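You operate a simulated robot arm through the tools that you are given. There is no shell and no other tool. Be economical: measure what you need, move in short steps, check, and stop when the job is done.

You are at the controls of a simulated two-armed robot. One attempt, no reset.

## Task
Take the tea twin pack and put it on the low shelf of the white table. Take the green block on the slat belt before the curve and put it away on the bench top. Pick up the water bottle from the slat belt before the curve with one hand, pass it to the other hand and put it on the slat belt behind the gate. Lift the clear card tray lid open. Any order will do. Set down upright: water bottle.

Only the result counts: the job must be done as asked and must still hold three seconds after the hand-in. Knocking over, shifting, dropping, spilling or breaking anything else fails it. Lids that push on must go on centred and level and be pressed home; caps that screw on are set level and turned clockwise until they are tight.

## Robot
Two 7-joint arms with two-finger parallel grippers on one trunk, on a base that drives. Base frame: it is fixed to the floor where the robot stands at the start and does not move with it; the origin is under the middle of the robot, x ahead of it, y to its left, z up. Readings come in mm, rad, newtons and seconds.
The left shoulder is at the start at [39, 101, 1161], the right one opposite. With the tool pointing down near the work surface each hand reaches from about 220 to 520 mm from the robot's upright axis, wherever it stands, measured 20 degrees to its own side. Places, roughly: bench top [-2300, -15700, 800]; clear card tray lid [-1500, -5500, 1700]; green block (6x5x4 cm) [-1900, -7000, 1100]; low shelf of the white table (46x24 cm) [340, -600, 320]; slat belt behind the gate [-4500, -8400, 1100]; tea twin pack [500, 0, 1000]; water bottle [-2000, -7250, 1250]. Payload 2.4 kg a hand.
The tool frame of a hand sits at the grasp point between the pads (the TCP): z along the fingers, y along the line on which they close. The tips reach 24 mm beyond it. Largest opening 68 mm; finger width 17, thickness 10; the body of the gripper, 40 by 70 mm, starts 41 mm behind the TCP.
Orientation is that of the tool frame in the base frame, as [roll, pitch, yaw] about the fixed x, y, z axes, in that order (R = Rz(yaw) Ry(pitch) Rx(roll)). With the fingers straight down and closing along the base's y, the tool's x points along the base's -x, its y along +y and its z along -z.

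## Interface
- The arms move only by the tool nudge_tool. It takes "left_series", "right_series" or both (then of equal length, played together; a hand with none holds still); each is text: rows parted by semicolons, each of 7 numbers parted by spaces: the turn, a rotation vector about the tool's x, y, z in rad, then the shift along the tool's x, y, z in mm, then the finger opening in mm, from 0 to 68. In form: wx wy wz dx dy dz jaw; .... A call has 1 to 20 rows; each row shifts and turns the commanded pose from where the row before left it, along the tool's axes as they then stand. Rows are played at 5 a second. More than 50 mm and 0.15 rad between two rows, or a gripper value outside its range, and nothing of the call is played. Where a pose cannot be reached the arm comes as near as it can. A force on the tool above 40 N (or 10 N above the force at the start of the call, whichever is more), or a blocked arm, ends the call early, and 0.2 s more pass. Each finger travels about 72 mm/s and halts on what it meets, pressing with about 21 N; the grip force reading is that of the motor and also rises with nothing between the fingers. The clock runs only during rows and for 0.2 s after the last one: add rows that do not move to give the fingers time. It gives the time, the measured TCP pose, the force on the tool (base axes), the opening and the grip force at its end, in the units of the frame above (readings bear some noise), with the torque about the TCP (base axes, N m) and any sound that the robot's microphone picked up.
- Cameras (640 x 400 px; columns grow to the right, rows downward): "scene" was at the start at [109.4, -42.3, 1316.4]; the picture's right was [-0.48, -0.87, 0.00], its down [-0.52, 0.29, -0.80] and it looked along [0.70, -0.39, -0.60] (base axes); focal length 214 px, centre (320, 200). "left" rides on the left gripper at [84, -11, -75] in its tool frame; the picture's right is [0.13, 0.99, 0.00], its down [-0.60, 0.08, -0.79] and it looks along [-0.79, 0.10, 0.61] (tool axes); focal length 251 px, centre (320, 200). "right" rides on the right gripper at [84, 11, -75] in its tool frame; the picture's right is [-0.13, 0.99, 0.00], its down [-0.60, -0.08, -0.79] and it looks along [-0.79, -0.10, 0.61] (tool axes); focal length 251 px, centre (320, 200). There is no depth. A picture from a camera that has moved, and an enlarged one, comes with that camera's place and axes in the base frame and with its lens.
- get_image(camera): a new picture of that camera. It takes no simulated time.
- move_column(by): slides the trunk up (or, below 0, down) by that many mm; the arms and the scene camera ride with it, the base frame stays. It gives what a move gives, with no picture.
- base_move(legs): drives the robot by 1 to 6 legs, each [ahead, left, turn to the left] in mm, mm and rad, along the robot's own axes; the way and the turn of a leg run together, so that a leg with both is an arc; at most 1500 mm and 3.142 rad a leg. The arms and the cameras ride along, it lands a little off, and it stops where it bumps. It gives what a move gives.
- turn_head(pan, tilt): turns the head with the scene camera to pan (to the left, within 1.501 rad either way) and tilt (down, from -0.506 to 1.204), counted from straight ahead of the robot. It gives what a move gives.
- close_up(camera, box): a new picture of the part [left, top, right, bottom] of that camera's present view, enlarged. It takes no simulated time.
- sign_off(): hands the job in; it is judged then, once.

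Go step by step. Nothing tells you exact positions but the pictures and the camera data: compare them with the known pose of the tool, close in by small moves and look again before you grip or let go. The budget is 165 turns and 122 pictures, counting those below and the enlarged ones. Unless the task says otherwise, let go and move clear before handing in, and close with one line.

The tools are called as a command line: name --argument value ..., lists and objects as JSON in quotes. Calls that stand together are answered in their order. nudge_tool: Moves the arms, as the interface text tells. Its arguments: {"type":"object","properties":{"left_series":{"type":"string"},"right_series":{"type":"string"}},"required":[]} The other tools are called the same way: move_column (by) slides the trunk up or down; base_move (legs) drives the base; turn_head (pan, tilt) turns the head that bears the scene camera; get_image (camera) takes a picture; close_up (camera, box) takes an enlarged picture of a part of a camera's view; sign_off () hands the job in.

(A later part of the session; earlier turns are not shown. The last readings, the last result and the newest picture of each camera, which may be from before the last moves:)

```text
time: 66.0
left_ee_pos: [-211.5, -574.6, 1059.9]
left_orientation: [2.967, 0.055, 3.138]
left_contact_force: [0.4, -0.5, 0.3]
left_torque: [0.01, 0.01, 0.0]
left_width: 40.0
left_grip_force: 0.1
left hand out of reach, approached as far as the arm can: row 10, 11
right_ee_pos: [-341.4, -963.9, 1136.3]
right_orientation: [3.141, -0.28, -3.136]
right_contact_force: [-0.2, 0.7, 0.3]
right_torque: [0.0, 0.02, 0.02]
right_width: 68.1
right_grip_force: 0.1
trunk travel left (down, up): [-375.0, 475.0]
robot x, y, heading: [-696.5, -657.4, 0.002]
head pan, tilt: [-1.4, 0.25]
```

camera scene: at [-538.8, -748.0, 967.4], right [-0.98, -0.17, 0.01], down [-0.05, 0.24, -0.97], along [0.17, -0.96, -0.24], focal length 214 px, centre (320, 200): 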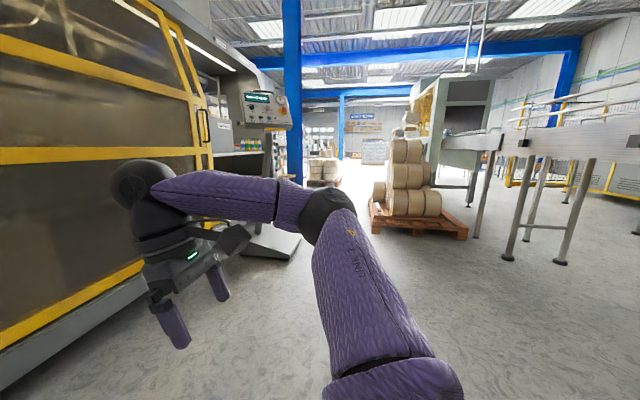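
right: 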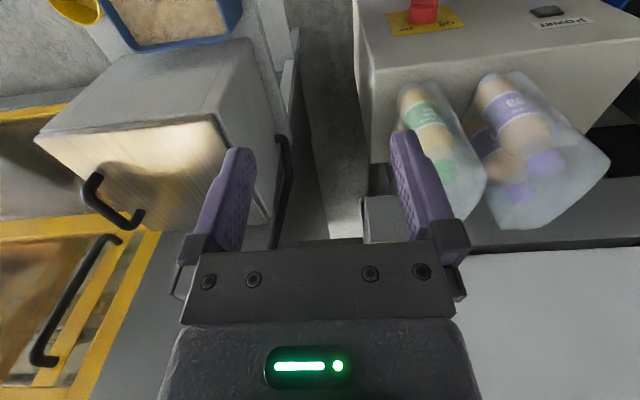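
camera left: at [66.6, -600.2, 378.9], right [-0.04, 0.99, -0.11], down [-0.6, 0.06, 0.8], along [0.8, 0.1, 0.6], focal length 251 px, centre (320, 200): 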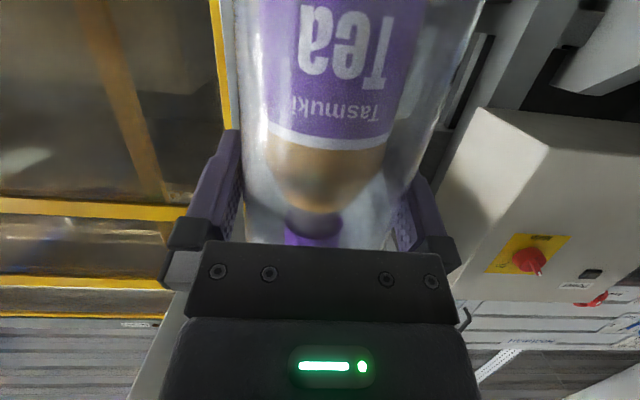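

nudge_tool --left_series "0.087 0 0 30 10 0 40; 0.087 0 0 40 10 0 40; 0 0 0 40 10 0 40; 0 0 0 40 10 0 40" --right_series "0 -0.14 0 0 0 0 40; 0 -0.14 0 0 0 0 40; 0 0 0 20 0 -20 40; 0 0 0 20 0 -20 40"

base_move --legs '[[0, 0, -1.57], [0, 300, 0], [1200, 0, 0]]'

turn_head --pan -0.3 --tilt 0.2

get_image --camera "scene"

```text
time: 66.3
left_ee_pos: [-209.4, -577.4, 1065.2]
left_orientation: [2.984, 0.089, -3.141]
left_contact_force: [5.4, -5.1, -5.2]
left_torque: [0.5, -0.12, 0.74]
left_width: 39.9
left_grip_force: 0.0
left hand out of reach, approached as far as the arm can: row 1
right_ee_pos: [-341.2, -963.1, 1137.0]
right_orientation: [-3.141, -0.25, -3.138]
right_contact_force: [-0.5, 0.2, -0.8]
right_torque: [-0.03, 0.0, -0.01]
right_width: 39.9
right_grip_force: 0.1
trunk travel left (down, up): [-375.0, 475.0]
robot x, y, heading: [-693.7, -662.1, 0.005]
head pan, tilt: [-1.4, 0.25]
stopped in row 1 (left hand): the force on the tool passed its limit at 95 N (the readings are from after the stop); the commanded pose is now the measured one
```

```text
time: 77.9
left_ee_pos: [-309.3, -2347.4, 1064.1]
left_orientation: [2.986, 0.091, 1.574]
left_contact_force: [-4.3, -19.4, -10.2]
left_torque: [0.18, -0.5, 0.83]
left_width: 39.8
left_grip_force: 0.0
right_ee_pos: [-697.8, -2217.1, 1135.6]
right_orientation: [-3.141, -0.25, 1.578]
right_contact_force: [0.4, 0.2, -0.3]
right_torque: [0.03, 0.0, 0.01]
right_width: 39.9
right_grip_force: 0.1
trunk travel left (down, up): [-375.0, 475.0]
robot x, y, heading: [-394.8, -1865.0, -1.568]
head pan, tilt: [-1.4, 0.25]
```

```text
time: 79.2
left_ee_pos: [-309.5, -2347.9, 1063.8]
left_orientation: [2.989, 0.091, 1.573]
left_contact_force: [-2.2, -13.4, -7.1]
left_torque: [0.04, -0.31, 0.47]
left_width: 39.8
left_grip_force: 0.1
right_ee_pos: [-698.3, -2217.4, 1135.8]
right_orientation: [-3.141, -0.249, 1.578]
right_contact_force: [0.6, 0.2, -0.6]
right_torque: [0.02, 0.0, -0.02]
right_width: 40.1
right_grip_force: 0.1
trunk travel left (down, up): [-375.0, 475.0]
robot x, y, heading: [-394.7, -1863.9, -1.567]
head pan, tilt: [-0.3, 0.201]
```

```text
91 pictures are left
camera scene: at [-424.3, -1986.9, 1356.7], right [-0.96, 0.29, 0.0], down [0.06, 0.19, -0.98], along [-0.29, -0.94, -0.2], focal length 214 px, centre (320, 200)
```

scene: 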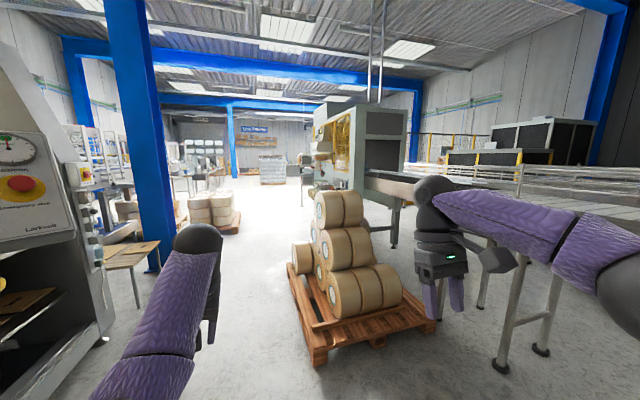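

The left wrist is strained against itself. I relieve it by moving that hand away from the forearm (down and outward).

nudge_tool --left_series "0 -0.1 0 -10 0 20 40; 0 -0.1 0 -10 0 30 40; 0 0 0 0 0 30 40; 0 0 0 0 0 0 40"

get_image --camera "left"

turn_head --pan 0.6 --tilt 0.8

get_image --camera "scene"

```text
time: 80.2
left_ee_pos: [-298.6, -2383.4, 990.3]
left_orientation: [2.98, 0.286, 1.54]
left_contact_force: [0.4, 0.0, 0.4]
left_torque: [0.0, 0.0, -0.01]
left_width: 39.8
left_grip_force: 0.1
right_ee_pos: [-696.2, -2218.3, 1136.5]
right_orientation: [-3.139, -0.249, 1.578]
right_contact_force: [0.2, 0.9, -0.4]
right_torque: [-0.01, 0.03, 0.0]
right_width: 40.2
right_grip_force: 0.1
trunk travel left (down, up): [-375.0, 475.0]
robot x, y, heading: [-395.5, -1859.4, -1.567]
head pan, tilt: [-0.3, 0.201]
```

```text
90 pictures are left
camera left: at [-318.1, -2282.4, 1035.1], right [0.98, 0.14, 0.12], down [-0.06, -0.35, 0.93], along [0.17, -0.93, -0.34], focal length 251 px, centre (320, 200)
```

left: 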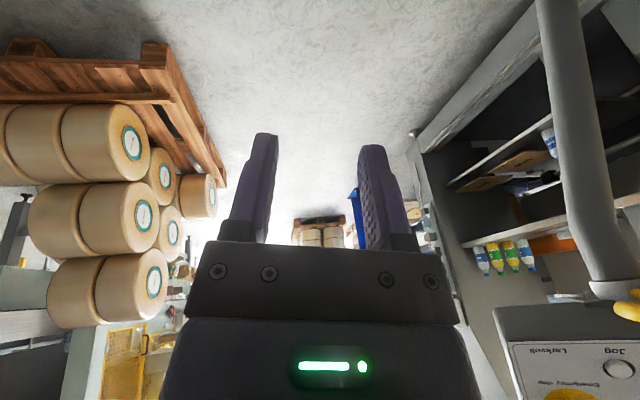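

```text
time: 81.4
left_ee_pos: [-298.2, -2383.2, 990.2]
left_orientation: [2.981, 0.286, 1.54]
left_contact_force: [-0.3, 0.2, -0.1]
left_torque: [0.03, 0.0, 0.05]
left_width: 40.3
left_grip_force: 0.0
right_ee_pos: [-696.8, -2216.7, 1136.4]
right_orientation: [-3.141, -0.25, 1.578]
right_contact_force: [0.3, 1.2, 0.8]
right_torque: [-0.01, -0.01, -0.03]
right_width: 39.9
right_grip_force: 0.0
trunk travel left (down, up): [-375.0, 475.0]
robot x, y, heading: [-391.5, -1859.8, -1.572]
head pan, tilt: [0.6, 0.799]
```

```text
89 pictures are left
camera scene: at [-351.2, -1964.3, 1303.1], right [-0.82, -0.57, 0.0], down [-0.41, 0.59, -0.7], along [0.4, -0.57, -0.72], focal length 214 px, centre (320, 200)
```

scene: 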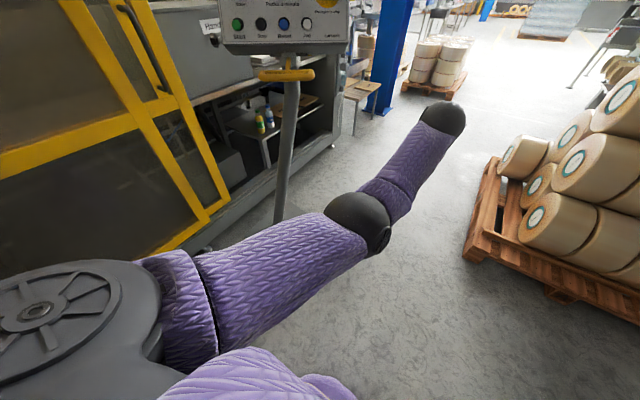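

nudge_tool --left_series "0.05 0 0 38 20 -10 40; 0.05 0 0 38 20 -10 40; 0.05 0 0 38 20 -10 40; 0 0.1 0 30 10 -10 40; 0 0.1 0 20 10 -10 40; 0 0.08 0 0 0 0 40; 0 0 0 0 0 0 40" --right_series "0 -0.08 0 0 0 0 40; 0 -0.08 0 0 0 0 40; 0 -0.08 0 0 0 0 40; 0 0 0 20 0 0 40; 0 0 0 20 0 0 40; 0 0 0 0 0 0 40; 0 0 0 0 0 0 40"

turn_head --pan -0.9 --tilt 0.3

get_image --camera "scene"

```text
time: 82.1
left_ee_pos: [-259.4, -2312.0, 992.8]
left_orientation: [3.078, 0.311, 1.555]
left_contact_force: [-2.7, -9.6, -4.2]
left_torque: [-0.08, -0.19, 0.56]
left_width: 40.1
left_grip_force: 0.0
left hand out of reach, approached as far as the arm can: row 3
right_ee_pos: [-697.0, -2217.9, 1135.4]
right_orientation: [-3.141, -0.091, 1.578]
right_contact_force: [-0.6, -0.6, -0.2]
right_torque: [0.04, -0.01, 0.01]
right_width: 40.0
right_grip_force: 0.0
trunk travel left (down, up): [-375.0, 475.0]
robot x, y, heading: [-393.6, -1866.6, -1.573]
head pan, tilt: [0.6, 0.799]
stopped in row 3 (left hand): the force on the tool passed its limit at 127 N (the readings are from after the stop); the commanded pose is now the measured one
```

```text
time: 83.7
left_ee_pos: [-260.5, -2312.3, 994.0]
left_orientation: [3.078, 0.31, 1.552]
left_contact_force: [4.4, -17.1, -6.5]
left_torque: [-0.07, -0.03, 0.02]
left_width: 39.9
left_grip_force: 0.1
right_ee_pos: [-697.4, -2216.8, 1134.4]
right_orientation: [3.141, -0.093, 1.578]
right_contact_force: [0.0, 0.5, 0.5]
right_torque: [0.02, 0.02, 0.0]
right_width: 40.1
right_grip_force: 0.0
trunk travel left (down, up): [-375.0, 475.0]
robot x, y, heading: [-393.7, -1859.1, -1.569]
head pan, tilt: [-0.901, 0.3]
```

```text
88 pictures are left
camera scene: at [-469.9, -1956.1, 1347.4], right [-0.62, 0.78, 0.0], down [0.23, 0.19, -0.96], along [-0.75, -0.6, -0.3], focal length 214 px, centre (320, 200)
```

scene: 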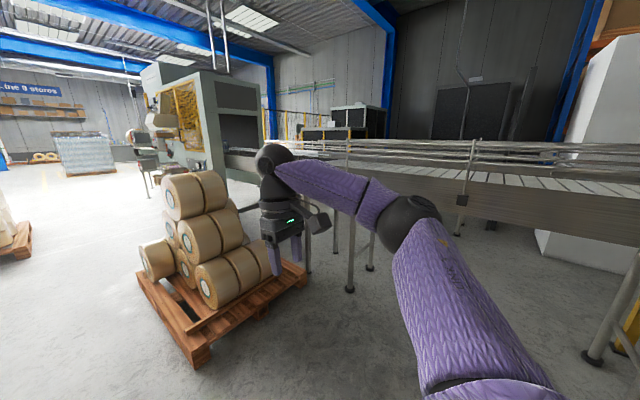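

The left arm's wrist is in a poor configuration; I'll tilt the hand forward again (known-good posture), then retract along the path used at the start.

nudge_tool --left_series "0 -0.145 0 -10 0 10 40; 0 -0.145 0 -10 -20 10 40; 0 -0.145 0 -10 -20 10 40; 0 -0.145 0 -10 -20 0 40; 0 -0.145 0 -10 -20 0 40; 0 -0.145 0 -10 -20 0 40; 0 -0.13 0 -10 -20 0 40; 0 0 0 -20 -20 0 40; 0 0 0 -20 -20 0 40; 0 0 0 0 0 0 40"

turn_head --pan 0.3 --tilt 0.8

get_image --camera "scene"

```text
time: 85.9
left_ee_pos: [-421.8, -2383.7, 1039.8]
left_orientation: [2.905, 1.302, 1.347]
left_contact_force: [0.0, -1.3, 0.1]
left_torque: [0.03, 0.01, 0.01]
left_width: 40.0
left_grip_force: 0.0
right_ee_pos: [-697.5, -2216.9, 1136.6]
right_orientation: [-3.14, -0.091, 1.578]
right_contact_force: [0.2, -0.3, -0.1]
right_torque: [-0.02, 0.03, -0.01]
right_width: 40.0
right_grip_force: 0.1
trunk travel left (down, up): [-375.0, 475.0]
robot x, y, heading: [-396.4, -1863.5, -1.57]
head pan, tilt: [-0.901, 0.3]
```

```text
time: 87.3
left_ee_pos: [-422.6, -2385.8, 1041.5]
left_orientation: [2.908, 1.304, 1.35]
left_contact_force: [0.5, 0.3, 0.1]
left_torque: [-0.01, -0.02, 0.01]
left_width: 39.7
left_grip_force: 0.0
right_ee_pos: [-698.7, -2217.2, 1136.7]
right_orientation: [3.141, -0.094, 1.577]
right_contact_force: [0.0, -0.1, 0.0]
right_torque: [-0.01, 0.01, -0.02]
right_width: 39.9
right_grip_force: 0.1
trunk travel left (down, up): [-375.0, 475.0]
robot x, y, heading: [-395.3, -1860.9, -1.57]
head pan, tilt: [0.3, 0.799]
```

```text
87 pictures are left
camera scene: at [-373.0, -1974.8, 1303.1], right [-0.95, -0.3, 0.0], down [-0.21, 0.68, -0.7], along [0.21, -0.67, -0.72], focal length 214 px, centre (320, 200)
```

scene: 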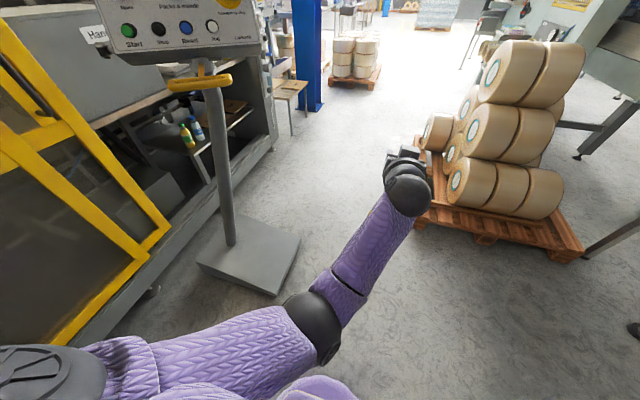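

nudge_tool --left_series "0 0 0 -18 0 -28 40; 0 0 0 -18 0 -28 40; 0 0 0 -18 0 -28 40; 0 0 0 -18 0 -28 40; 0 0 0 -20 0 -30 40; 0 0 0 -20 0 -30 40; 0 0 0 0 0 0 40"

nudge_tool --left_series "0 0.14 0 0 0 0 40; 0 0.14 0 0 0 0 40; 0 0.14 0 0 0 0 40; 0 0.14 0 0 0 0 40; 0 0.14 0 0 0 0 40; 0 0.14 0 0 0 0 40; 0 0.14 0 0 0 0 40; 0 0.14 0 0 0 0 40; 0 0.14 0 0 0 0 40; 0 0 0 0 0 0 40"

get_image --camera "scene"

```text
time: 88.9
left_ee_pos: [-433.5, -2246.4, 1191.9]
left_orientation: [2.914, 1.302, 1.352]
left_contact_force: [0.1, -0.5, 0.2]
left_torque: [-0.03, 0.0, -0.02]
left_width: 40.0
left_grip_force: 0.0
right_ee_pos: [-696.5, -2216.8, 1135.8]
right_orientation: [3.141, -0.093, 1.578]
right_contact_force: [-0.6, 0.0, 0.3]
right_torque: [-0.01, -0.01, 0.0]
right_width: 39.9
right_grip_force: 0.0
trunk travel left (down, up): [-375.0, 475.0]
robot x, y, heading: [-395.5, -1860.5, -1.566]
head pan, tilt: [0.3, 0.799]
```

```text
time: 91.1
left_ee_pos: [-398.8, -2324.6, 1124.4]
left_orientation: [3.084, 0.121, 1.566]
left_contact_force: [0.4, 0.6, 0.4]
left_torque: [0.02, 0.04, 0.04]
left_width: 39.9
left_grip_force: 0.1
left hand out of reach, approached as far as the arm can: row 2, 3, 4, 5, 6, 9
right_ee_pos: [-696.9, -2217.3, 1136.7]
right_orientation: [-3.14, -0.091, 1.577]
right_contact_force: [0.1, 0.0, 0.3]
right_torque: [0.0, -0.01, -0.02]
right_width: 39.7
right_grip_force: 0.0
trunk travel left (down, up): [-375.0, 475.0]
robot x, y, heading: [-397.5, -1861.3, -1.568]
head pan, tilt: [0.3, 0.799]
```

```text
86 pictures are left
camera scene: at [-372.8, -1974.9, 1303.1], right [-0.95, -0.3, 0.0], down [-0.21, 0.68, -0.7], along [0.21, -0.66, -0.72], focal length 214 px, centre (320, 200)
```

scene: 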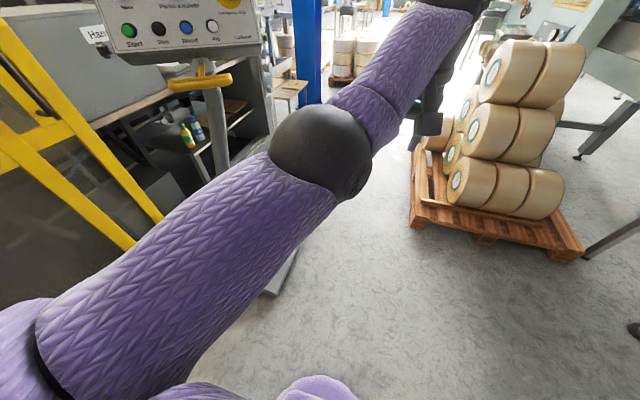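

Better: elbow is now high with the hand hanging down. I retract a little toward the body.

nudge_tool --left_series "0 0.06 0 20 15 0 40; 0.06 0.06 0 30 15 -10 40; 0 0 0 30 15 -10 40; 0 0 0 30 15 0 40; 0 0 0 0 0 0 40"

turn_head --pan -0.6 --tilt 0.4

get_image --camera "scene"

```text
time: 92.3
left_ee_pos: [-370.9, -2301.6, 1174.6]
left_orientation: [-3.141, 0.0, 1.572]
left_contact_force: [-0.1, -0.6, 0.8]
left_torque: [-0.01, -0.02, -0.02]
left_width: 40.1
left_grip_force: 0.0
left hand out of reach, approached as far as the arm can: row 1, 2, 3, 4
right_ee_pos: [-696.7, -2217.1, 1136.6]
right_orientation: [3.14, -0.093, 1.578]
right_contact_force: [-0.2, 0.4, -0.5]
right_torque: [0.0, 0.02, 0.04]
right_width: 39.8
right_grip_force: 0.1
trunk travel left (down, up): [-375.0, 475.0]
robot x, y, heading: [-396.9, -1862.0, -1.565]
head pan, tilt: [0.3, 0.799]
```

```text
time: 93.5
left_ee_pos: [-371.4, -2301.6, 1173.4]
left_orientation: [3.141, -0.001, 1.57]
left_contact_force: [-0.2, 0.6, 0.3]
left_torque: [0.04, 0.04, 0.01]
left_width: 39.8
left_grip_force: 0.1
right_ee_pos: [-696.7, -2217.0, 1135.6]
right_orientation: [-3.141, -0.094, 1.577]
right_contact_force: [0.2, -0.4, 0.1]
right_torque: [-0.02, 0.03, -0.01]
right_width: 39.9
right_grip_force: 0.1
trunk travel left (down, up): [-375.0, 475.0]
robot x, y, heading: [-398.6, -1862.5, -1.567]
head pan, tilt: [-0.6, 0.4]
```

```text
85 pictures are left
camera scene: at [-449.0, -1974.5, 1338.1], right [-0.83, 0.56, 0.0], down [0.22, 0.32, -0.92], along [-0.52, -0.76, -0.39], focal length 214 px, centre (320, 200)
```

scene: 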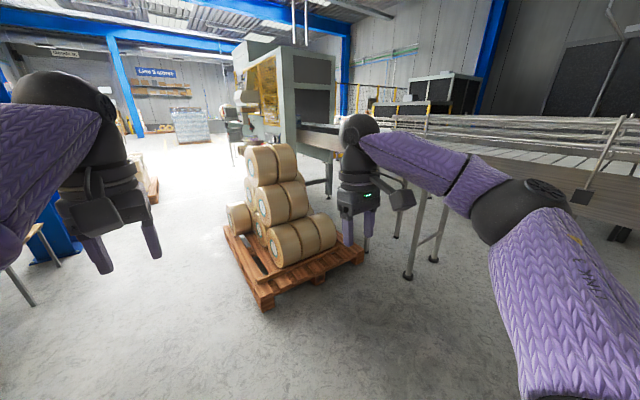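

Left hand now hangs straight down. I shift left to clear the pallet and drive along the aisle.

base_move --legs '[[0, 150, 0], [1400, 0, 0], [1400, 0, 0]]'

turn_head --pan -0.8 --tilt 0.15

get_image --camera "scene"

```text
time: 108.0
left_ee_pos: [-156.9, -5115.8, 1173.0]
left_orientation: [3.141, -0.002, 1.597]
left_contact_force: [-0.1, 0.2, 0.1]
left_torque: [-0.06, 0.01, 0.04]
left_width: 39.8
left_grip_force: 0.0
right_ee_pos: [-484.5, -5038.4, 1135.3]
right_orientation: [-3.141, -0.093, 1.606]
right_contact_force: [1.0, 0.3, 0.8]
right_torque: [-0.03, -0.01, -0.02]
right_width: 40.1
right_grip_force: 0.0
trunk travel left (down, up): [-375.0, 475.0]
robot x, y, heading: [-187.1, -4676.6, -1.541]
head pan, tilt: [-0.6, 0.4]
```

```text
time: 108.8
left_ee_pos: [-156.5, -5114.7, 1173.7]
left_orientation: [-3.142, -0.001, 1.597]
left_contact_force: [-0.9, 1.1, 0.3]
left_torque: [0.02, 0.01, 0.01]
left_width: 40.3
left_grip_force: 0.2
right_ee_pos: [-484.0, -5039.3, 1136.7]
right_orientation: [3.142, -0.092, 1.602]
right_contact_force: [0.3, 0.2, 0.6]
right_torque: [0.0, 0.02, 0.0]
right_width: 39.7
right_grip_force: 0.2
trunk travel left (down, up): [-375.0, 475.0]
robot x, y, heading: [-191.7, -4674.2, -1.537]
head pan, tilt: [-0.799, 0.15]
```

```text
84 pictures are left
camera scene: at [-257.6, -4778.1, 1361.4], right [-0.72, 0.7, 0.0], down [0.1, 0.11, -0.99], along [-0.69, -0.71, -0.15], focal length 214 px, centre (320, 200)
```

scene: 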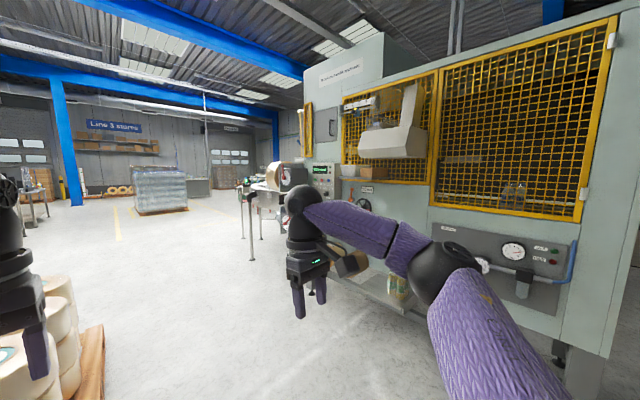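

The wrapper machine with the card tray is to the right. I take a close look.

close_up --camera "scene" --box '[290, 60, 450, 220]'

close_up --camera "scene" --box '[430, 60, 640, 300]'

```text
2.50 times, centred on (370, 140) of scene
camera zoom: at [-257.6, -4778.1, 1361.4], right [-0.72, 0.7, 0.0], down [0.1, 0.11, -0.99], along [-0.69, -0.71, -0.15], focal length 536 px, centre (195, 350)
```

zoom: 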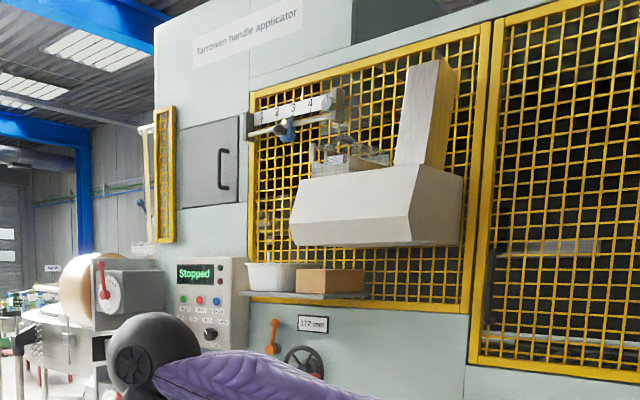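

```text
1.67 times, centred on (535, 180) of scene
camera zoom: at [-257.6, -4778.1, 1361.4], right [-0.72, 0.7, 0.0], down [0.1, 0.11, -0.99], along [-0.69, -0.71, -0.15], focal length 358 px, centre (-38, 233)
```

zoom: 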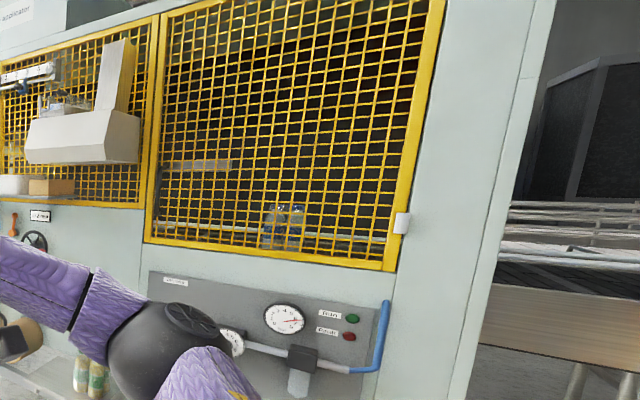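

The clear tray with lid is atop the applicator block at about (-1500,-5520,1640). I drive level with it, face the machine, and raise the trunk.

base_move --legs '[[870, 0, 0], [0, 0, -1.6], [250, 0, 0]]'

move_column --by 400

turn_head --pan 0 --tilt 0.25

get_image --camera "scene"

```text
time: 118.7
left_ee_pos: [-860.0, -5571.8, 1173.9]
left_orientation: [3.141, -0.002, 0.007]
left_contact_force: [-0.5, 0.1, 0.1]
left_torque: [-0.01, -0.01, -0.03]
left_width: 40.0
left_grip_force: 0.0
right_ee_pos: [-778.3, -5245.2, 1136.5]
right_orientation: [-3.14, -0.095, 0.015]
right_contact_force: [0.2, -0.1, 0.0]
right_torque: [-0.05, 0.01, 0.03]
right_width: 39.8
right_grip_force: 0.0
trunk travel left (down, up): [-375.0, 475.0]
robot x, y, heading: [-418.4, -5547.3, -3.128]
head pan, tilt: [-0.799, 0.15]
```

```text
time: 122.5
left_ee_pos: [-841.4, -5571.4, 1600.7]
left_orientation: [3.14, 0.062, 0.007]
left_contact_force: [-0.3, 0.1, 0.1]
left_torque: [-0.01, 0.02, -0.01]
left_width: 40.0
left_grip_force: 0.2
right_ee_pos: [-777.3, -5245.5, 1536.2]
right_orientation: [-3.141, -0.092, 0.016]
right_contact_force: [0.5, 0.1, -0.4]
right_torque: [0.03, -0.03, -0.02]
right_width: 40.3
right_grip_force: 0.1
trunk travel left (down, up): [-775.0, 75.0]
robot x, y, heading: [-420.9, -5542.8, -3.132]
head pan, tilt: [-0.799, 0.15]
```

```text
time: 123.6
left_ee_pos: [-841.5, -5571.3, 1600.4]
left_orientation: [3.14, 0.065, 0.007]
left_contact_force: [0.6, -0.5, 0.2]
left_torque: [-0.01, -0.01, 0.01]
left_width: 39.8
left_grip_force: 0.0
right_ee_pos: [-778.5, -5243.9, 1536.5]
right_orientation: [3.141, -0.092, 0.013]
right_contact_force: [-0.2, 0.2, -0.1]
right_torque: [-0.03, 0.02, -0.02]
right_width: 40.3
right_grip_force: 0.1
trunk travel left (down, up): [-775.0, 75.0]
robot x, y, heading: [-424.8, -5548.0, -3.132]
head pan, tilt: [0.0, 0.25]
```

```text
81 pictures are left
camera scene: at [-526.9, -5546.3, 1753.1], right [-0.01, 1.0, 0.0], down [0.25, 0.0, -0.97], along [-0.97, -0.01, -0.25], focal length 214 px, centre (320, 200)
```

scene: 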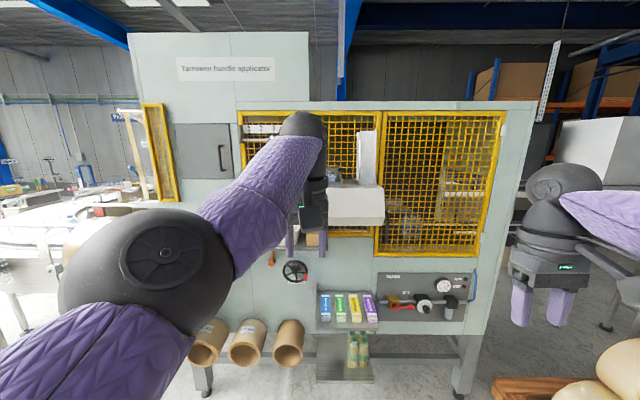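

close_up --camera "scene" --box '[230, 110, 390, 210]'

get_image --camera "left"

```text
4.00 times, centred on (310, 160) of scene
camera zoom: at [-526.9, -5546.3, 1753.1], right [-0.01, 1.0, 0.0], down [0.25, 0.0, -0.97], along [-0.97, -0.01, -0.25], focal length 858 px, centre (360, 360)
```

zoom: 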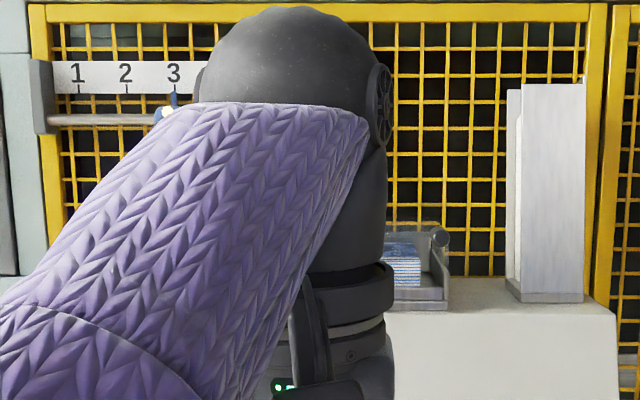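

```text
79 pictures are left
camera left: at [-753.3, -5561.0, 1669.4], right [0.14, -0.99, -0.01], down [-0.55, -0.08, 0.83], along [-0.82, -0.11, -0.56], focal length 251 px, centre (320, 200)
```

left: 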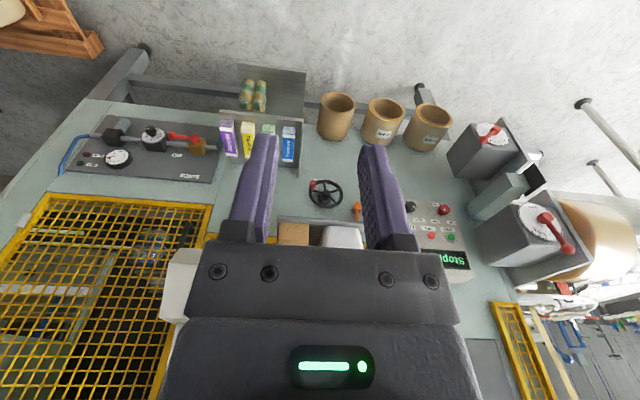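

The left arm blocks the view. I shift left so the right hand faces the tray, and look again.

base_move --legs '[[0, 260, 0]]'

turn_head --pan -0.2 --tilt 0.2

get_image --camera "scene"

close_up --camera "scene" --box '[280, 120, 400, 220]'

```text
time: 125.5
left_ee_pos: [-837.8, -5833.3, 1600.1]
left_orientation: [-3.139, 0.066, 0.011]
left_contact_force: [1.9, 0.5, -0.3]
left_torque: [0.02, 0.0, 0.01]
left_width: 40.0
left_grip_force: 0.1
right_ee_pos: [-775.4, -5505.5, 1536.5]
right_orientation: [-3.141, -0.093, 0.016]
right_contact_force: [0.2, 0.5, 0.1]
right_torque: [0.0, 0.01, 0.0]
right_width: 40.0
right_grip_force: 0.1
trunk travel left (down, up): [-775.0, 75.0]
robot x, y, heading: [-419.4, -5805.0, -3.127]
head pan, tilt: [0.0, 0.25]
```

```text
time: 126.2
left_ee_pos: [-838.3, -5833.1, 1600.5]
left_orientation: [3.141, 0.065, 0.009]
left_contact_force: [1.1, -1.0, -0.7]
left_torque: [0.0, 0.03, 0.0]
left_width: 39.9
left_grip_force: 0.0
right_ee_pos: [-776.0, -5506.4, 1536.7]
right_orientation: [-3.141, -0.093, 0.017]
right_contact_force: [0.3, -0.4, 0.0]
right_torque: [0.01, 0.0, 0.01]
right_width: 40.2
right_grip_force: 0.0
trunk travel left (down, up): [-775.0, 75.0]
robot x, y, heading: [-419.8, -5808.3, -3.129]
head pan, tilt: [-0.201, 0.201]
```

```text
78 pictures are left
camera scene: at [-521.8, -5787.3, 1757.7], right [0.18, 0.98, 0.0], down [0.2, -0.04, -0.98], along [-0.96, 0.18, -0.2], focal length 214 px, centre (320, 200)
```

scene: 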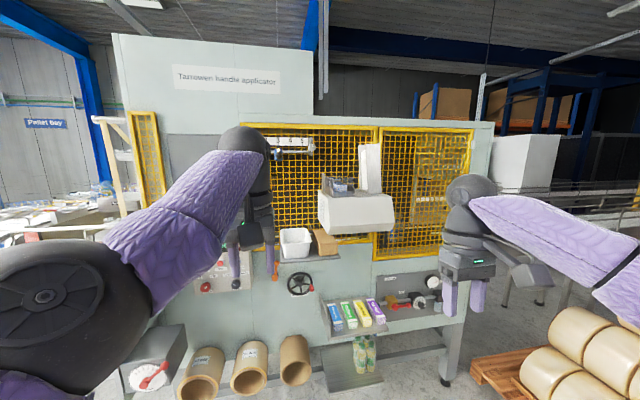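

```text
4.00 times, centred on (340, 170) of scene
camera zoom: at [-521.8, -5787.3, 1757.7], right [0.18, 0.98, 0.0], down [0.2, -0.04, -0.98], along [-0.96, 0.18, -0.2], focal length 858 px, centre (240, 320)
```

zoom: 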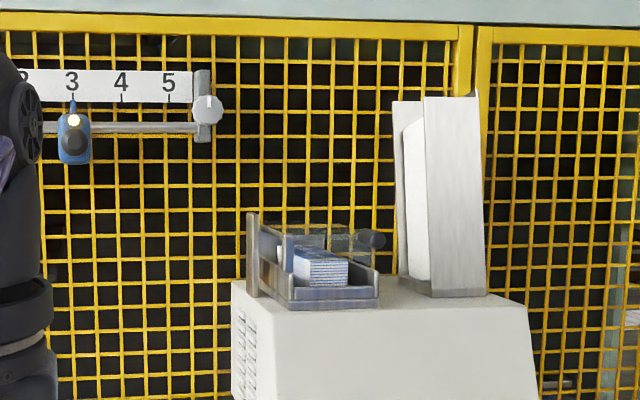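

The tray holds cards under a clear lid with a knob at its right end and posts at its left (a side hinge, it seems). I raise the right hand and drive nearer for a wrist-camera view.

nudge_tool --right_series "0 -0.09 0 0 0 -40 40; 0 0 0 0 0 -45 40; 0 0 0 0 0 -45 40; 0 0 0 0 0 -45 40; 0 0 0 0 0 -45 40; 0 0 0 0 0 0 40"

base_move --legs '[[300, 0, 0]]'

get_image --camera "right"

get_image --camera "scene"

```text
time: 127.0
left_ee_pos: [-839.3, -5834.2, 1600.2]
left_orientation: [3.141, 0.063, 0.011]
left_contact_force: [0.6, -0.5, 0.5]
left_torque: [0.03, 0.02, 0.0]
left_width: 40.1
left_grip_force: 0.0
right_ee_pos: [-781.6, -5508.2, 1649.4]
right_orientation: [3.137, 0.005, -0.002]
right_contact_force: [-3.3, -3.2, -2.4]
right_torque: [0.31, -0.06, -0.41]
right_width: 40.1
right_grip_force: 0.1
trunk travel left (down, up): [-775.0, 75.0]
robot x, y, heading: [-419.3, -5802.1, -3.125]
head pan, tilt: [-0.201, 0.201]
stopped in row 3 (right hand): the force on the tool passed its limit at 128 N (the readings are from after the stop); the commanded pose is now the measured one
```

```text
time: 129.0
left_ee_pos: [-1137.2, -5837.5, 1600.1]
left_orientation: [3.141, 0.063, 0.013]
left_contact_force: [0.2, -0.1, -0.6]
left_torque: [0.0, 0.02, -0.02]
left_width: 40.0
left_grip_force: 0.1
right_ee_pos: [-1078.8, -5510.9, 1648.6]
right_orientation: [3.135, 0.005, -0.003]
right_contact_force: [-7.4, -2.5, -5.3]
right_torque: [0.17, -0.12, -0.23]
right_width: 39.9
right_grip_force: 0.0
trunk travel left (down, up): [-775.0, 75.0]
robot x, y, heading: [-716.1, -5810.7, -3.128]
head pan, tilt: [-0.201, 0.201]
```

```text
76 pictures are left
camera right: at [-995.1, -5521.4, 1722.5], right [-0.13, -0.99, 0.01], down [-0.6, 0.09, 0.8], along [-0.79, 0.1, -0.61], focal length 251 px, centre (320, 200)
```

right: 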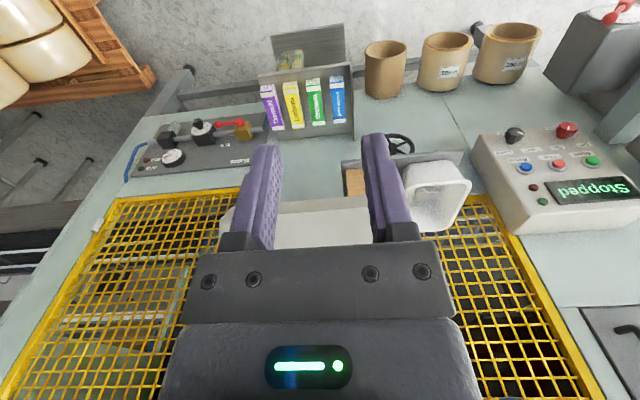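

```text
75 pictures are left
camera scene: at [-819.1, -5791.9, 1757.7], right [0.18, 0.98, 0.0], down [0.2, -0.04, -0.98], along [-0.96, 0.18, -0.2], focal length 214 px, centre (320, 200)
```

scene: 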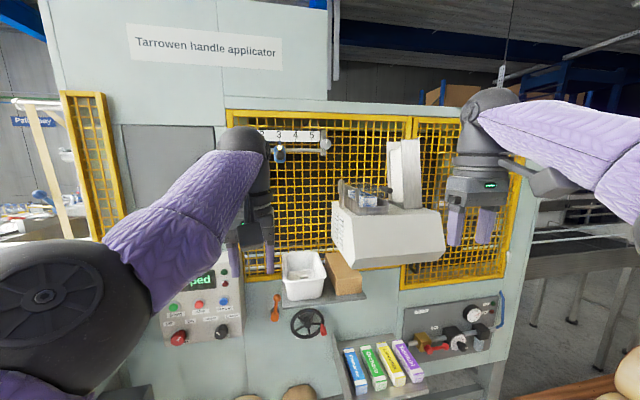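

close_up --camera "scene" --box '[320, 160, 440, 235]'

```text
5.33 times, centred on (380, 198) of scene
camera zoom: at [-819.1, -5791.9, 1757.7], right [0.18, 0.98, 0.0], down [0.2, -0.04, -0.98], along [-0.96, 0.18, -0.2], focal length 1144 px, centre (0, 213)
```

zoom: 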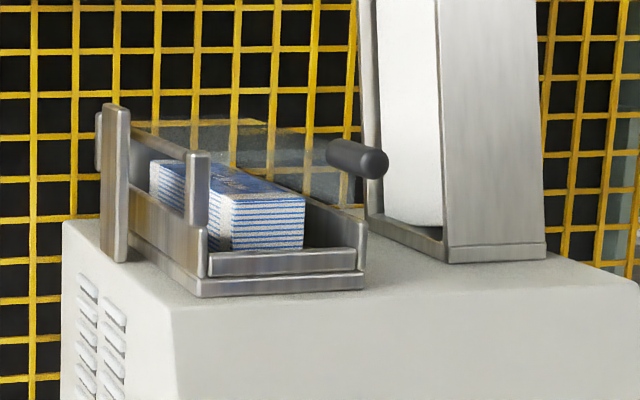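

The view is clear now: the lid hinges on the left (y≈-5579) and its dark knob is at the right front at about (-1362…-1400, -5493, 1663). I'll push it up from below with closed fingers pointing at the machine. First I tilt the right hand forward.

nudge_tool --right_series "0 0 0 -20 0 40 10; 0 -0.145 0 -20 0 20 10; 0 -0.145 0 0 0 0 10; 0 -0.145 0 0 0 0 10; 0 -0.145 0 0 0 0 10; 0 -0.145 0 0 0 0 10; 0 -0.145 0 0 0 0 10; 0 -0.145 0 0 0 0 0; 0 -0.145 0 0 0 0 0; 0 -0.145 0 0 0 0 0; 0 -0.1 0 0 0 0 0; 0 0 0 0 0 0 0"

get_image --camera "scene"

```text
time: 131.6
left_ee_pos: [-1134.7, -5835.9, 1601.5]
left_orientation: [3.14, 0.063, 0.013]
left_contact_force: [-0.2, 0.8, 0.2]
left_torque: [0.05, 0.0, 0.02]
left_width: 39.7
left_grip_force: 0.1
right_ee_pos: [-1119.8, -5511.8, 1588.9]
right_orientation: [3.101, 1.411, -0.043]
right_contact_force: [1.1, 0.5, 0.1]
right_torque: [0.0, -0.01, -0.04]
right_width: 0.0
right_grip_force: 21.3
trunk travel left (down, up): [-775.0, 75.0]
robot x, y, heading: [-716.1, -5807.6, -3.129]
head pan, tilt: [-0.201, 0.201]
```

```text
73 pictures are left
camera scene: at [-818.7, -5791.8, 1757.7], right [0.18, 0.98, 0.0], down [0.2, -0.04, -0.98], along [-0.96, 0.18, -0.2], focal length 214 px, centre (320, 200)
```

scene: 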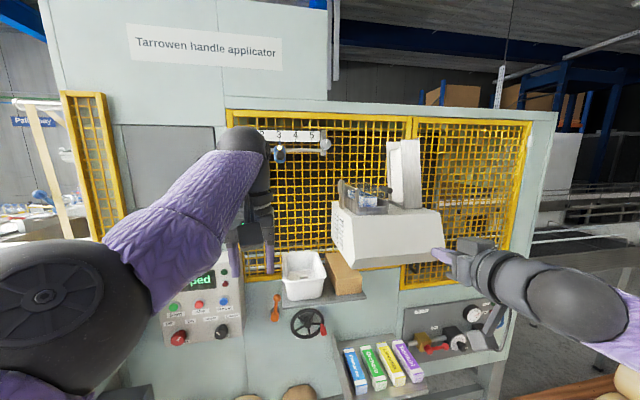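

Right hand points at the machine. I advance the base 60 mm and bring the fingertips in front of and just below the knob.

base_move --legs '[[60, 0, 0]]'

nudge_tool --right_series "0 0 0 -17 -4.5 25 0; 0 0 0 -17 -4.5 25 0; 0 0 0 -17 -4.5 25 0; 0 0 0 -17 -4.5 25 0; 0 0 0 0 0 0 0; 0 0 0 0 0 0 0"

close_up --camera "scene" --box '[320, 150, 480, 270]'

get_image --camera "right"

```text
time: 132.6
left_ee_pos: [-1198.2, -5837.2, 1600.0]
left_orientation: [3.141, 0.062, 0.009]
left_contact_force: [-0.3, 0.0, 0.5]
left_torque: [0.03, -0.02, -0.01]
left_width: 40.1
left_grip_force: 0.1
right_ee_pos: [-1179.2, -5511.6, 1589.4]
right_orientation: [3.1, 1.41, -0.044]
right_contact_force: [0.0, -0.2, -0.5]
right_torque: [0.02, -0.01, -0.06]
right_width: 0.1
right_grip_force: 21.3
trunk travel left (down, up): [-775.0, 75.0]
robot x, y, heading: [-772.3, -5809.6, -3.127]
head pan, tilt: [-0.201, 0.201]
```

```text
time: 134.0
left_ee_pos: [-1197.3, -5838.1, 1600.3]
left_orientation: [3.141, 0.063, 0.01]
left_contact_force: [0.2, 0.0, 0.3]
left_torque: [0.0, 0.01, 0.02]
left_width: 39.7
left_grip_force: 0.1
right_ee_pos: [-1290.2, -5492.8, 1641.3]
right_orientation: [3.102, 1.411, -0.041]
right_contact_force: [-0.6, -0.5, 0.7]
right_torque: [0.0, -0.01, 0.03]
right_width: 0.1
right_grip_force: 20.8
trunk travel left (down, up): [-775.0, 75.0]
robot x, y, heading: [-771.4, -5809.2, -3.123]
head pan, tilt: [-0.201, 0.201]
```

```text
3.33 times, centred on (400, 210) of scene
camera zoom: at [-879.3, -5792.7, 1757.7], right [0.19, 0.98, 0.0], down [0.2, -0.04, -0.98], along [-0.96, 0.18, -0.2], focal length 715 px, centre (53, 167)
```

zoom: 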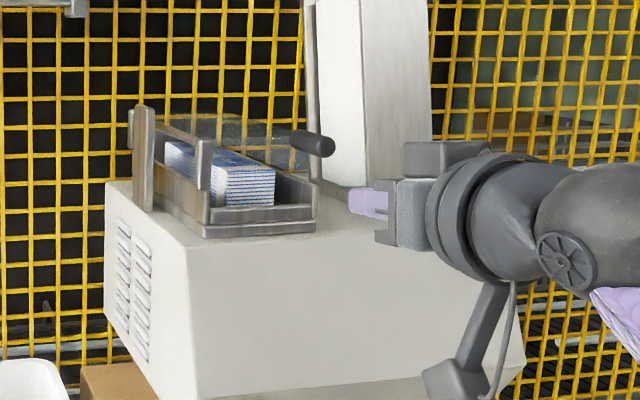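

```text
71 pictures are left
camera right: at [-1202.4, -5503.8, 1568.0], right [-0.02, -0.99, 0.13], down [0.69, 0.08, 0.72], along [-0.73, 0.11, 0.68], focal length 251 px, centre (320, 200)
```

right: 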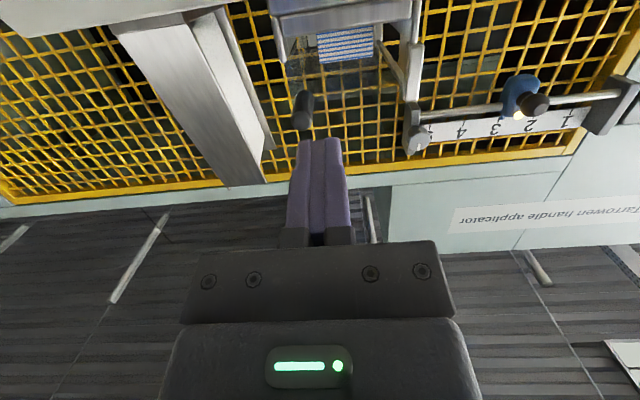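

Triangulating again puts the knob tip at about (-1393, -5473, 1660), with the tray wall just beneath and left of it. I go in slightly right of the wall, below the knob.

nudge_tool --right_series "0 0 0 0 -14 0 0; 0 0 0 0 -13 0 0; 0 0 0 -3.5 0 25 0; 0 0 0 -3.5 0 25 0; 0 0 0 0 0 0 0; 0 0 0 0 0 0 0"

close_up --camera "scene" --box '[340, 160, 440, 235]'

get_image --camera "right"

```text
time: 135.4
left_ee_pos: [-1195.9, -5838.6, 1599.6]
left_orientation: [3.141, 0.065, 0.01]
left_contact_force: [-0.7, 0.4, 0.3]
left_torque: [0.0, 0.02, 0.03]
left_width: 40.1
left_grip_force: 0.0
right_ee_pos: [-1340.5, -5467.7, 1639.0]
right_orientation: [3.102, 1.411, -0.04]
right_contact_force: [-0.9, 0.1, -0.3]
right_torque: [0.03, -0.01, -0.01]
right_width: 0.0
right_grip_force: 21.1
trunk travel left (down, up): [-775.0, 75.0]
robot x, y, heading: [-775.7, -5813.2, -3.129]
head pan, tilt: [-0.201, 0.201]
```

```text
5.33 times, centred on (390, 198) of scene
camera zoom: at [-879.3, -5792.8, 1757.7], right [0.19, 0.98, 0.0], down [0.2, -0.04, -0.98], along [-0.96, 0.18, -0.2], focal length 1144 px, centre (-53, 213)
```

zoom: 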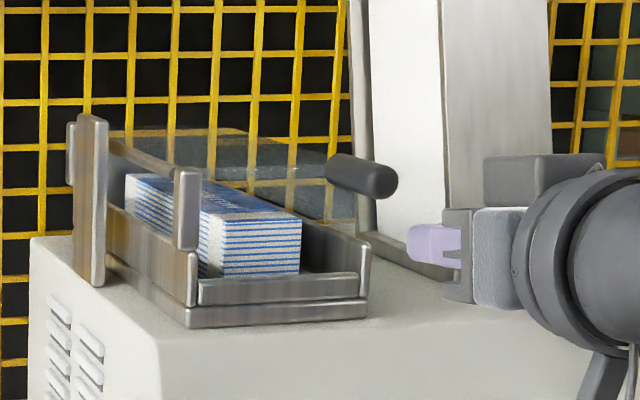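

```text
69 pictures are left
camera right: at [-1252.4, -5477.9, 1566.4], right [-0.02, -0.99, 0.13], down [0.69, 0.08, 0.72], along [-0.73, 0.11, 0.68], focal length 251 px, centre (320, 200)
```

right: 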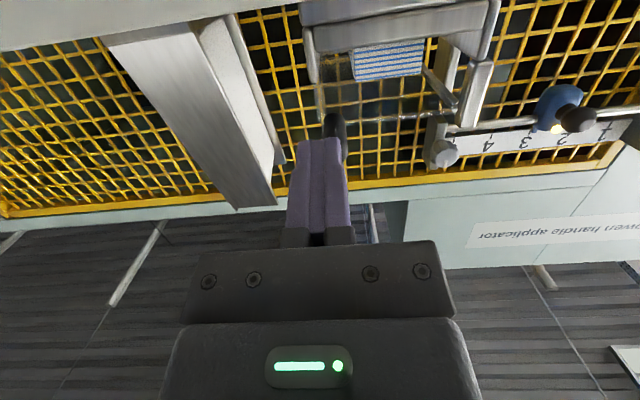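

nudge_tool --right_series "0 0 0 8 -3 1.3 0; 0 0 0 -3.2 0 20 0; 0 0 0 -3.2 0 20 0; 0 0 0 0 0 0 0; 0 0 0 0 0 0 0"

close_up --camera "scene" --box '[340, 160, 440, 235]'

close_up --camera "right" --box '[240, 20, 440, 200]'

```text
time: 136.6
left_ee_pos: [-1196.9, -5837.9, 1600.5]
left_orientation: [-3.141, 0.065, 0.01]
left_contact_force: [0.3, 0.2, -0.6]
left_torque: [0.01, -0.04, 0.02]
left_width: 39.9
left_grip_force: 0.1
right_ee_pos: [-1377.2, -5470.7, 1625.5]
right_orientation: [3.102, 1.409, -0.043]
right_contact_force: [-0.4, 0.3, -0.3]
right_torque: [0.04, 0.04, 0.01]
right_width: 0.0
right_grip_force: 20.8
right hand out of reach, approached as far as the arm can: row 3
trunk travel left (down, up): [-775.0, 75.0]
robot x, y, heading: [-772.4, -5808.1, -3.129]
head pan, tilt: [-0.201, 0.201]
```

```text
5.33 times, centred on (390, 198) of scene
camera zoom: at [-879.1, -5793.0, 1757.7], right [0.19, 0.98, 0.0], down [0.2, -0.04, -0.98], along [-0.96, 0.18, -0.2], focal length 1144 px, centre (-53, 213)
```

zoom: 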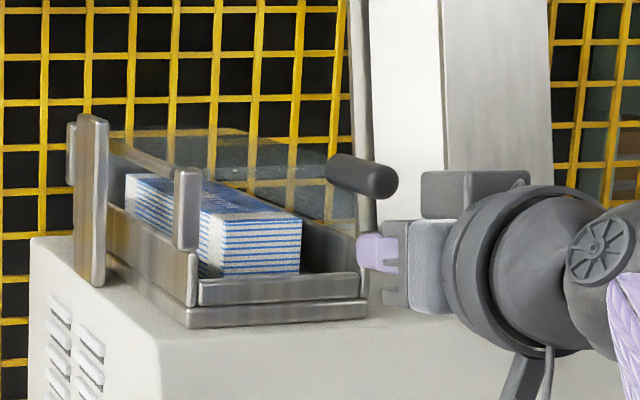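

```text
2.22 times, centred on (340, 110) of right
camera zoom: at [-1289.6, -5482.1, 1554.0], right [-0.02, -0.99, 0.13], down [0.69, 0.08, 0.72], along [-0.73, 0.11, 0.68], focal length 559 px, centre (276, 400)
```

zoom: 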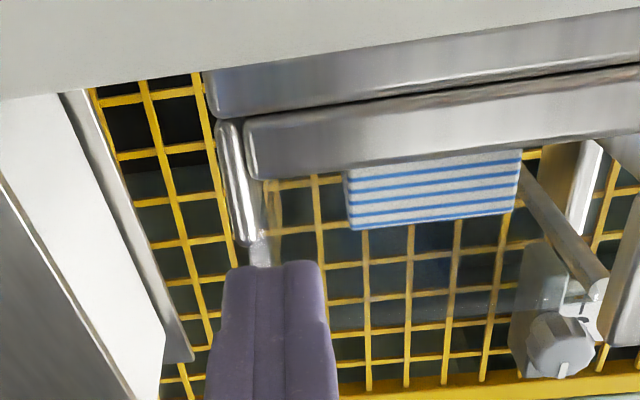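

The right hand is at its reach limit, and the knob overhangs the tray front (x≈-1415) by about 20 mm. I retract a bit, move the base closer and right, then re-approach.

nudge_tool --right_series "0 0 0 6 0 -40 0; 0 0 0 0 25 0 0; 0 0 0 0 25 0 0; 0 0 0 0 0 0 0"

base_move --legs '[[45, -60, 0]]'

```text
time: 137.6
left_ee_pos: [-1197.0, -5837.4, 1599.8]
left_orientation: [-3.141, 0.065, 0.011]
left_contact_force: [-0.4, 0.5, -0.1]
left_torque: [-0.03, -0.01, -0.01]
left_width: 40.0
left_grip_force: 0.1
right_ee_pos: [-1335.5, -5521.1, 1628.4]
right_orientation: [3.097, 1.409, -0.045]
right_contact_force: [0.3, -0.1, 0.5]
right_torque: [0.01, -0.05, 0.01]
right_width: 0.0
right_grip_force: 21.2
trunk travel left (down, up): [-775.0, 75.0]
robot x, y, heading: [-771.6, -5811.6, -3.126]
head pan, tilt: [-0.201, 0.201]
```

```text
time: 138.7
left_ee_pos: [-1243.2, -5777.7, 1601.2]
left_orientation: [-3.141, 0.063, 0.014]
left_contact_force: [-0.1, 0.8, 0.0]
left_torque: [0.01, 0.0, 0.01]
left_width: 39.9
left_grip_force: 0.1
right_ee_pos: [-1382.2, -5461.8, 1628.0]
right_orientation: [3.097, 1.411, -0.045]
right_contact_force: [-0.4, 0.2, -0.8]
right_torque: [-0.01, 0.0, 0.04]
right_width: 0.0
right_grip_force: 20.8
trunk travel left (down, up): [-775.0, 75.0]
robot x, y, heading: [-824.8, -5750.3, -3.124]
head pan, tilt: [-0.201, 0.201]
```

nudge_tool --right_series "0 0 0 -5 10 0 0; 0 0 0 0 0 0 0"

close_up --camera "scene" --box '[340, 160, 440, 235]'

close_up --camera "right" --box '[240, 20, 440, 200]'

```text
time: 139.2
left_ee_pos: [-1242.5, -5777.4, 1600.0]
left_orientation: [-3.141, 0.064, 0.011]
left_contact_force: [0.2, 0.1, 1.0]
left_torque: [-0.01, -0.05, 0.02]
left_width: 40.2
left_grip_force: 0.1
right_ee_pos: [-1384.5, -5470.2, 1633.4]
right_orientation: [3.095, 1.411, -0.046]
right_contact_force: [0.0, -0.6, 0.7]
right_torque: [-0.04, 0.03, 0.01]
right_width: 0.2
right_grip_force: 20.8
trunk travel left (down, up): [-775.0, 75.0]
robot x, y, heading: [-820.4, -5751.2, -3.126]
head pan, tilt: [-0.201, 0.201]
```

```text
5.33 times, centred on (390, 198) of scene
camera zoom: at [-925.6, -5732.1, 1757.6], right [0.18, 0.98, 0.0], down [0.2, -0.04, -0.98], along [-0.96, 0.18, -0.2], focal length 1144 px, centre (-53, 213)
```

zoom: 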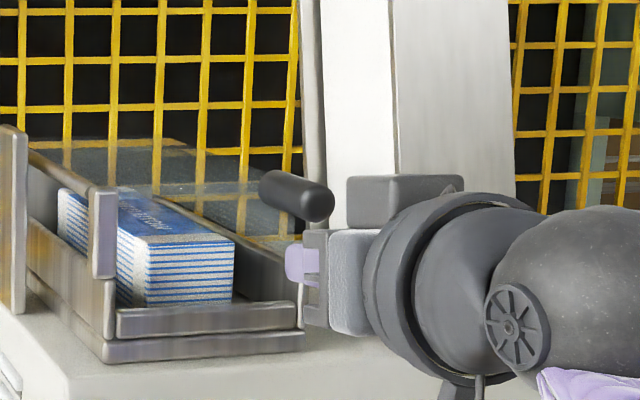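

```text
2.22 times, centred on (340, 110) of right
camera zoom: at [-1296.1, -5481.5, 1560.1], right [-0.02, -0.99, 0.13], down [0.69, 0.08, 0.72], along [-0.73, 0.11, 0.68], focal length 559 px, centre (276, 400)
```

zoom: 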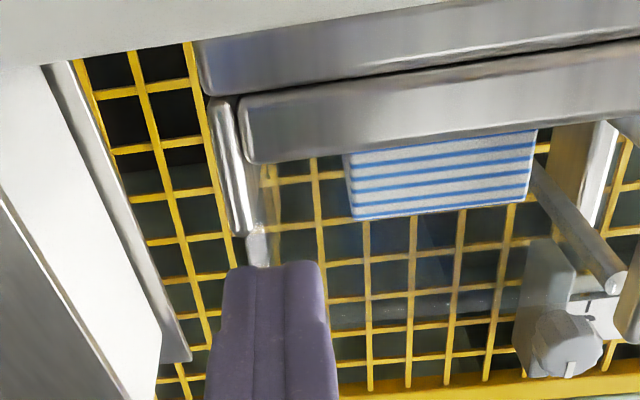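

The fingertips are under the knob tip by ~18 mm with ~10 mm vertical gap. I raise gently to lift the lid about 15° and check.

nudge_tool --right_series "0 0 0 -10.9 4 -1.7 0; 0 0 0 -12.6 -1 -2 0; 0 0 0 -12.6 -1 -2 0; 0 0 0 0 0 0 0; 0 0 0 0 0 0 0"

close_up --camera "scene" --box '[310, 120, 440, 230]'

```text
time: 140.4
left_ee_pos: [-1241.7, -5778.1, 1600.9]
left_orientation: [3.14, 0.064, 0.012]
left_contact_force: [0.4, 0.2, 0.0]
left_torque: [-0.04, -0.02, -0.01]
left_width: 39.8
left_grip_force: 0.0
right_ee_pos: [-1383.5, -5472.7, 1670.1]
right_orientation: [3.099, 1.41, -0.044]
right_contact_force: [-0.2, -0.3, -1.5]
right_torque: [0.02, -0.03, -0.01]
right_width: 0.0
right_grip_force: 20.8
trunk travel left (down, up): [-775.0, 75.0]
robot x, y, heading: [-824.1, -5750.4, -3.121]
head pan, tilt: [-0.201, 0.201]
```

```text
3.64 times, centred on (375, 175) of scene
camera zoom: at [-925.1, -5733.0, 1757.7], right [0.18, 0.98, 0.0], down [0.2, -0.04, -0.98], along [-0.96, 0.18, -0.2], focal length 780 px, centre (120, 291)
```

zoom: 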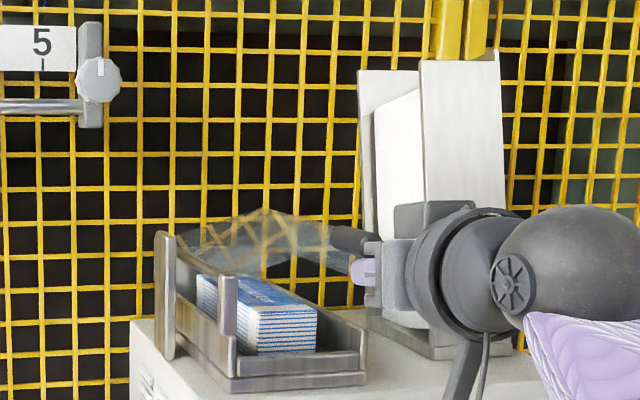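

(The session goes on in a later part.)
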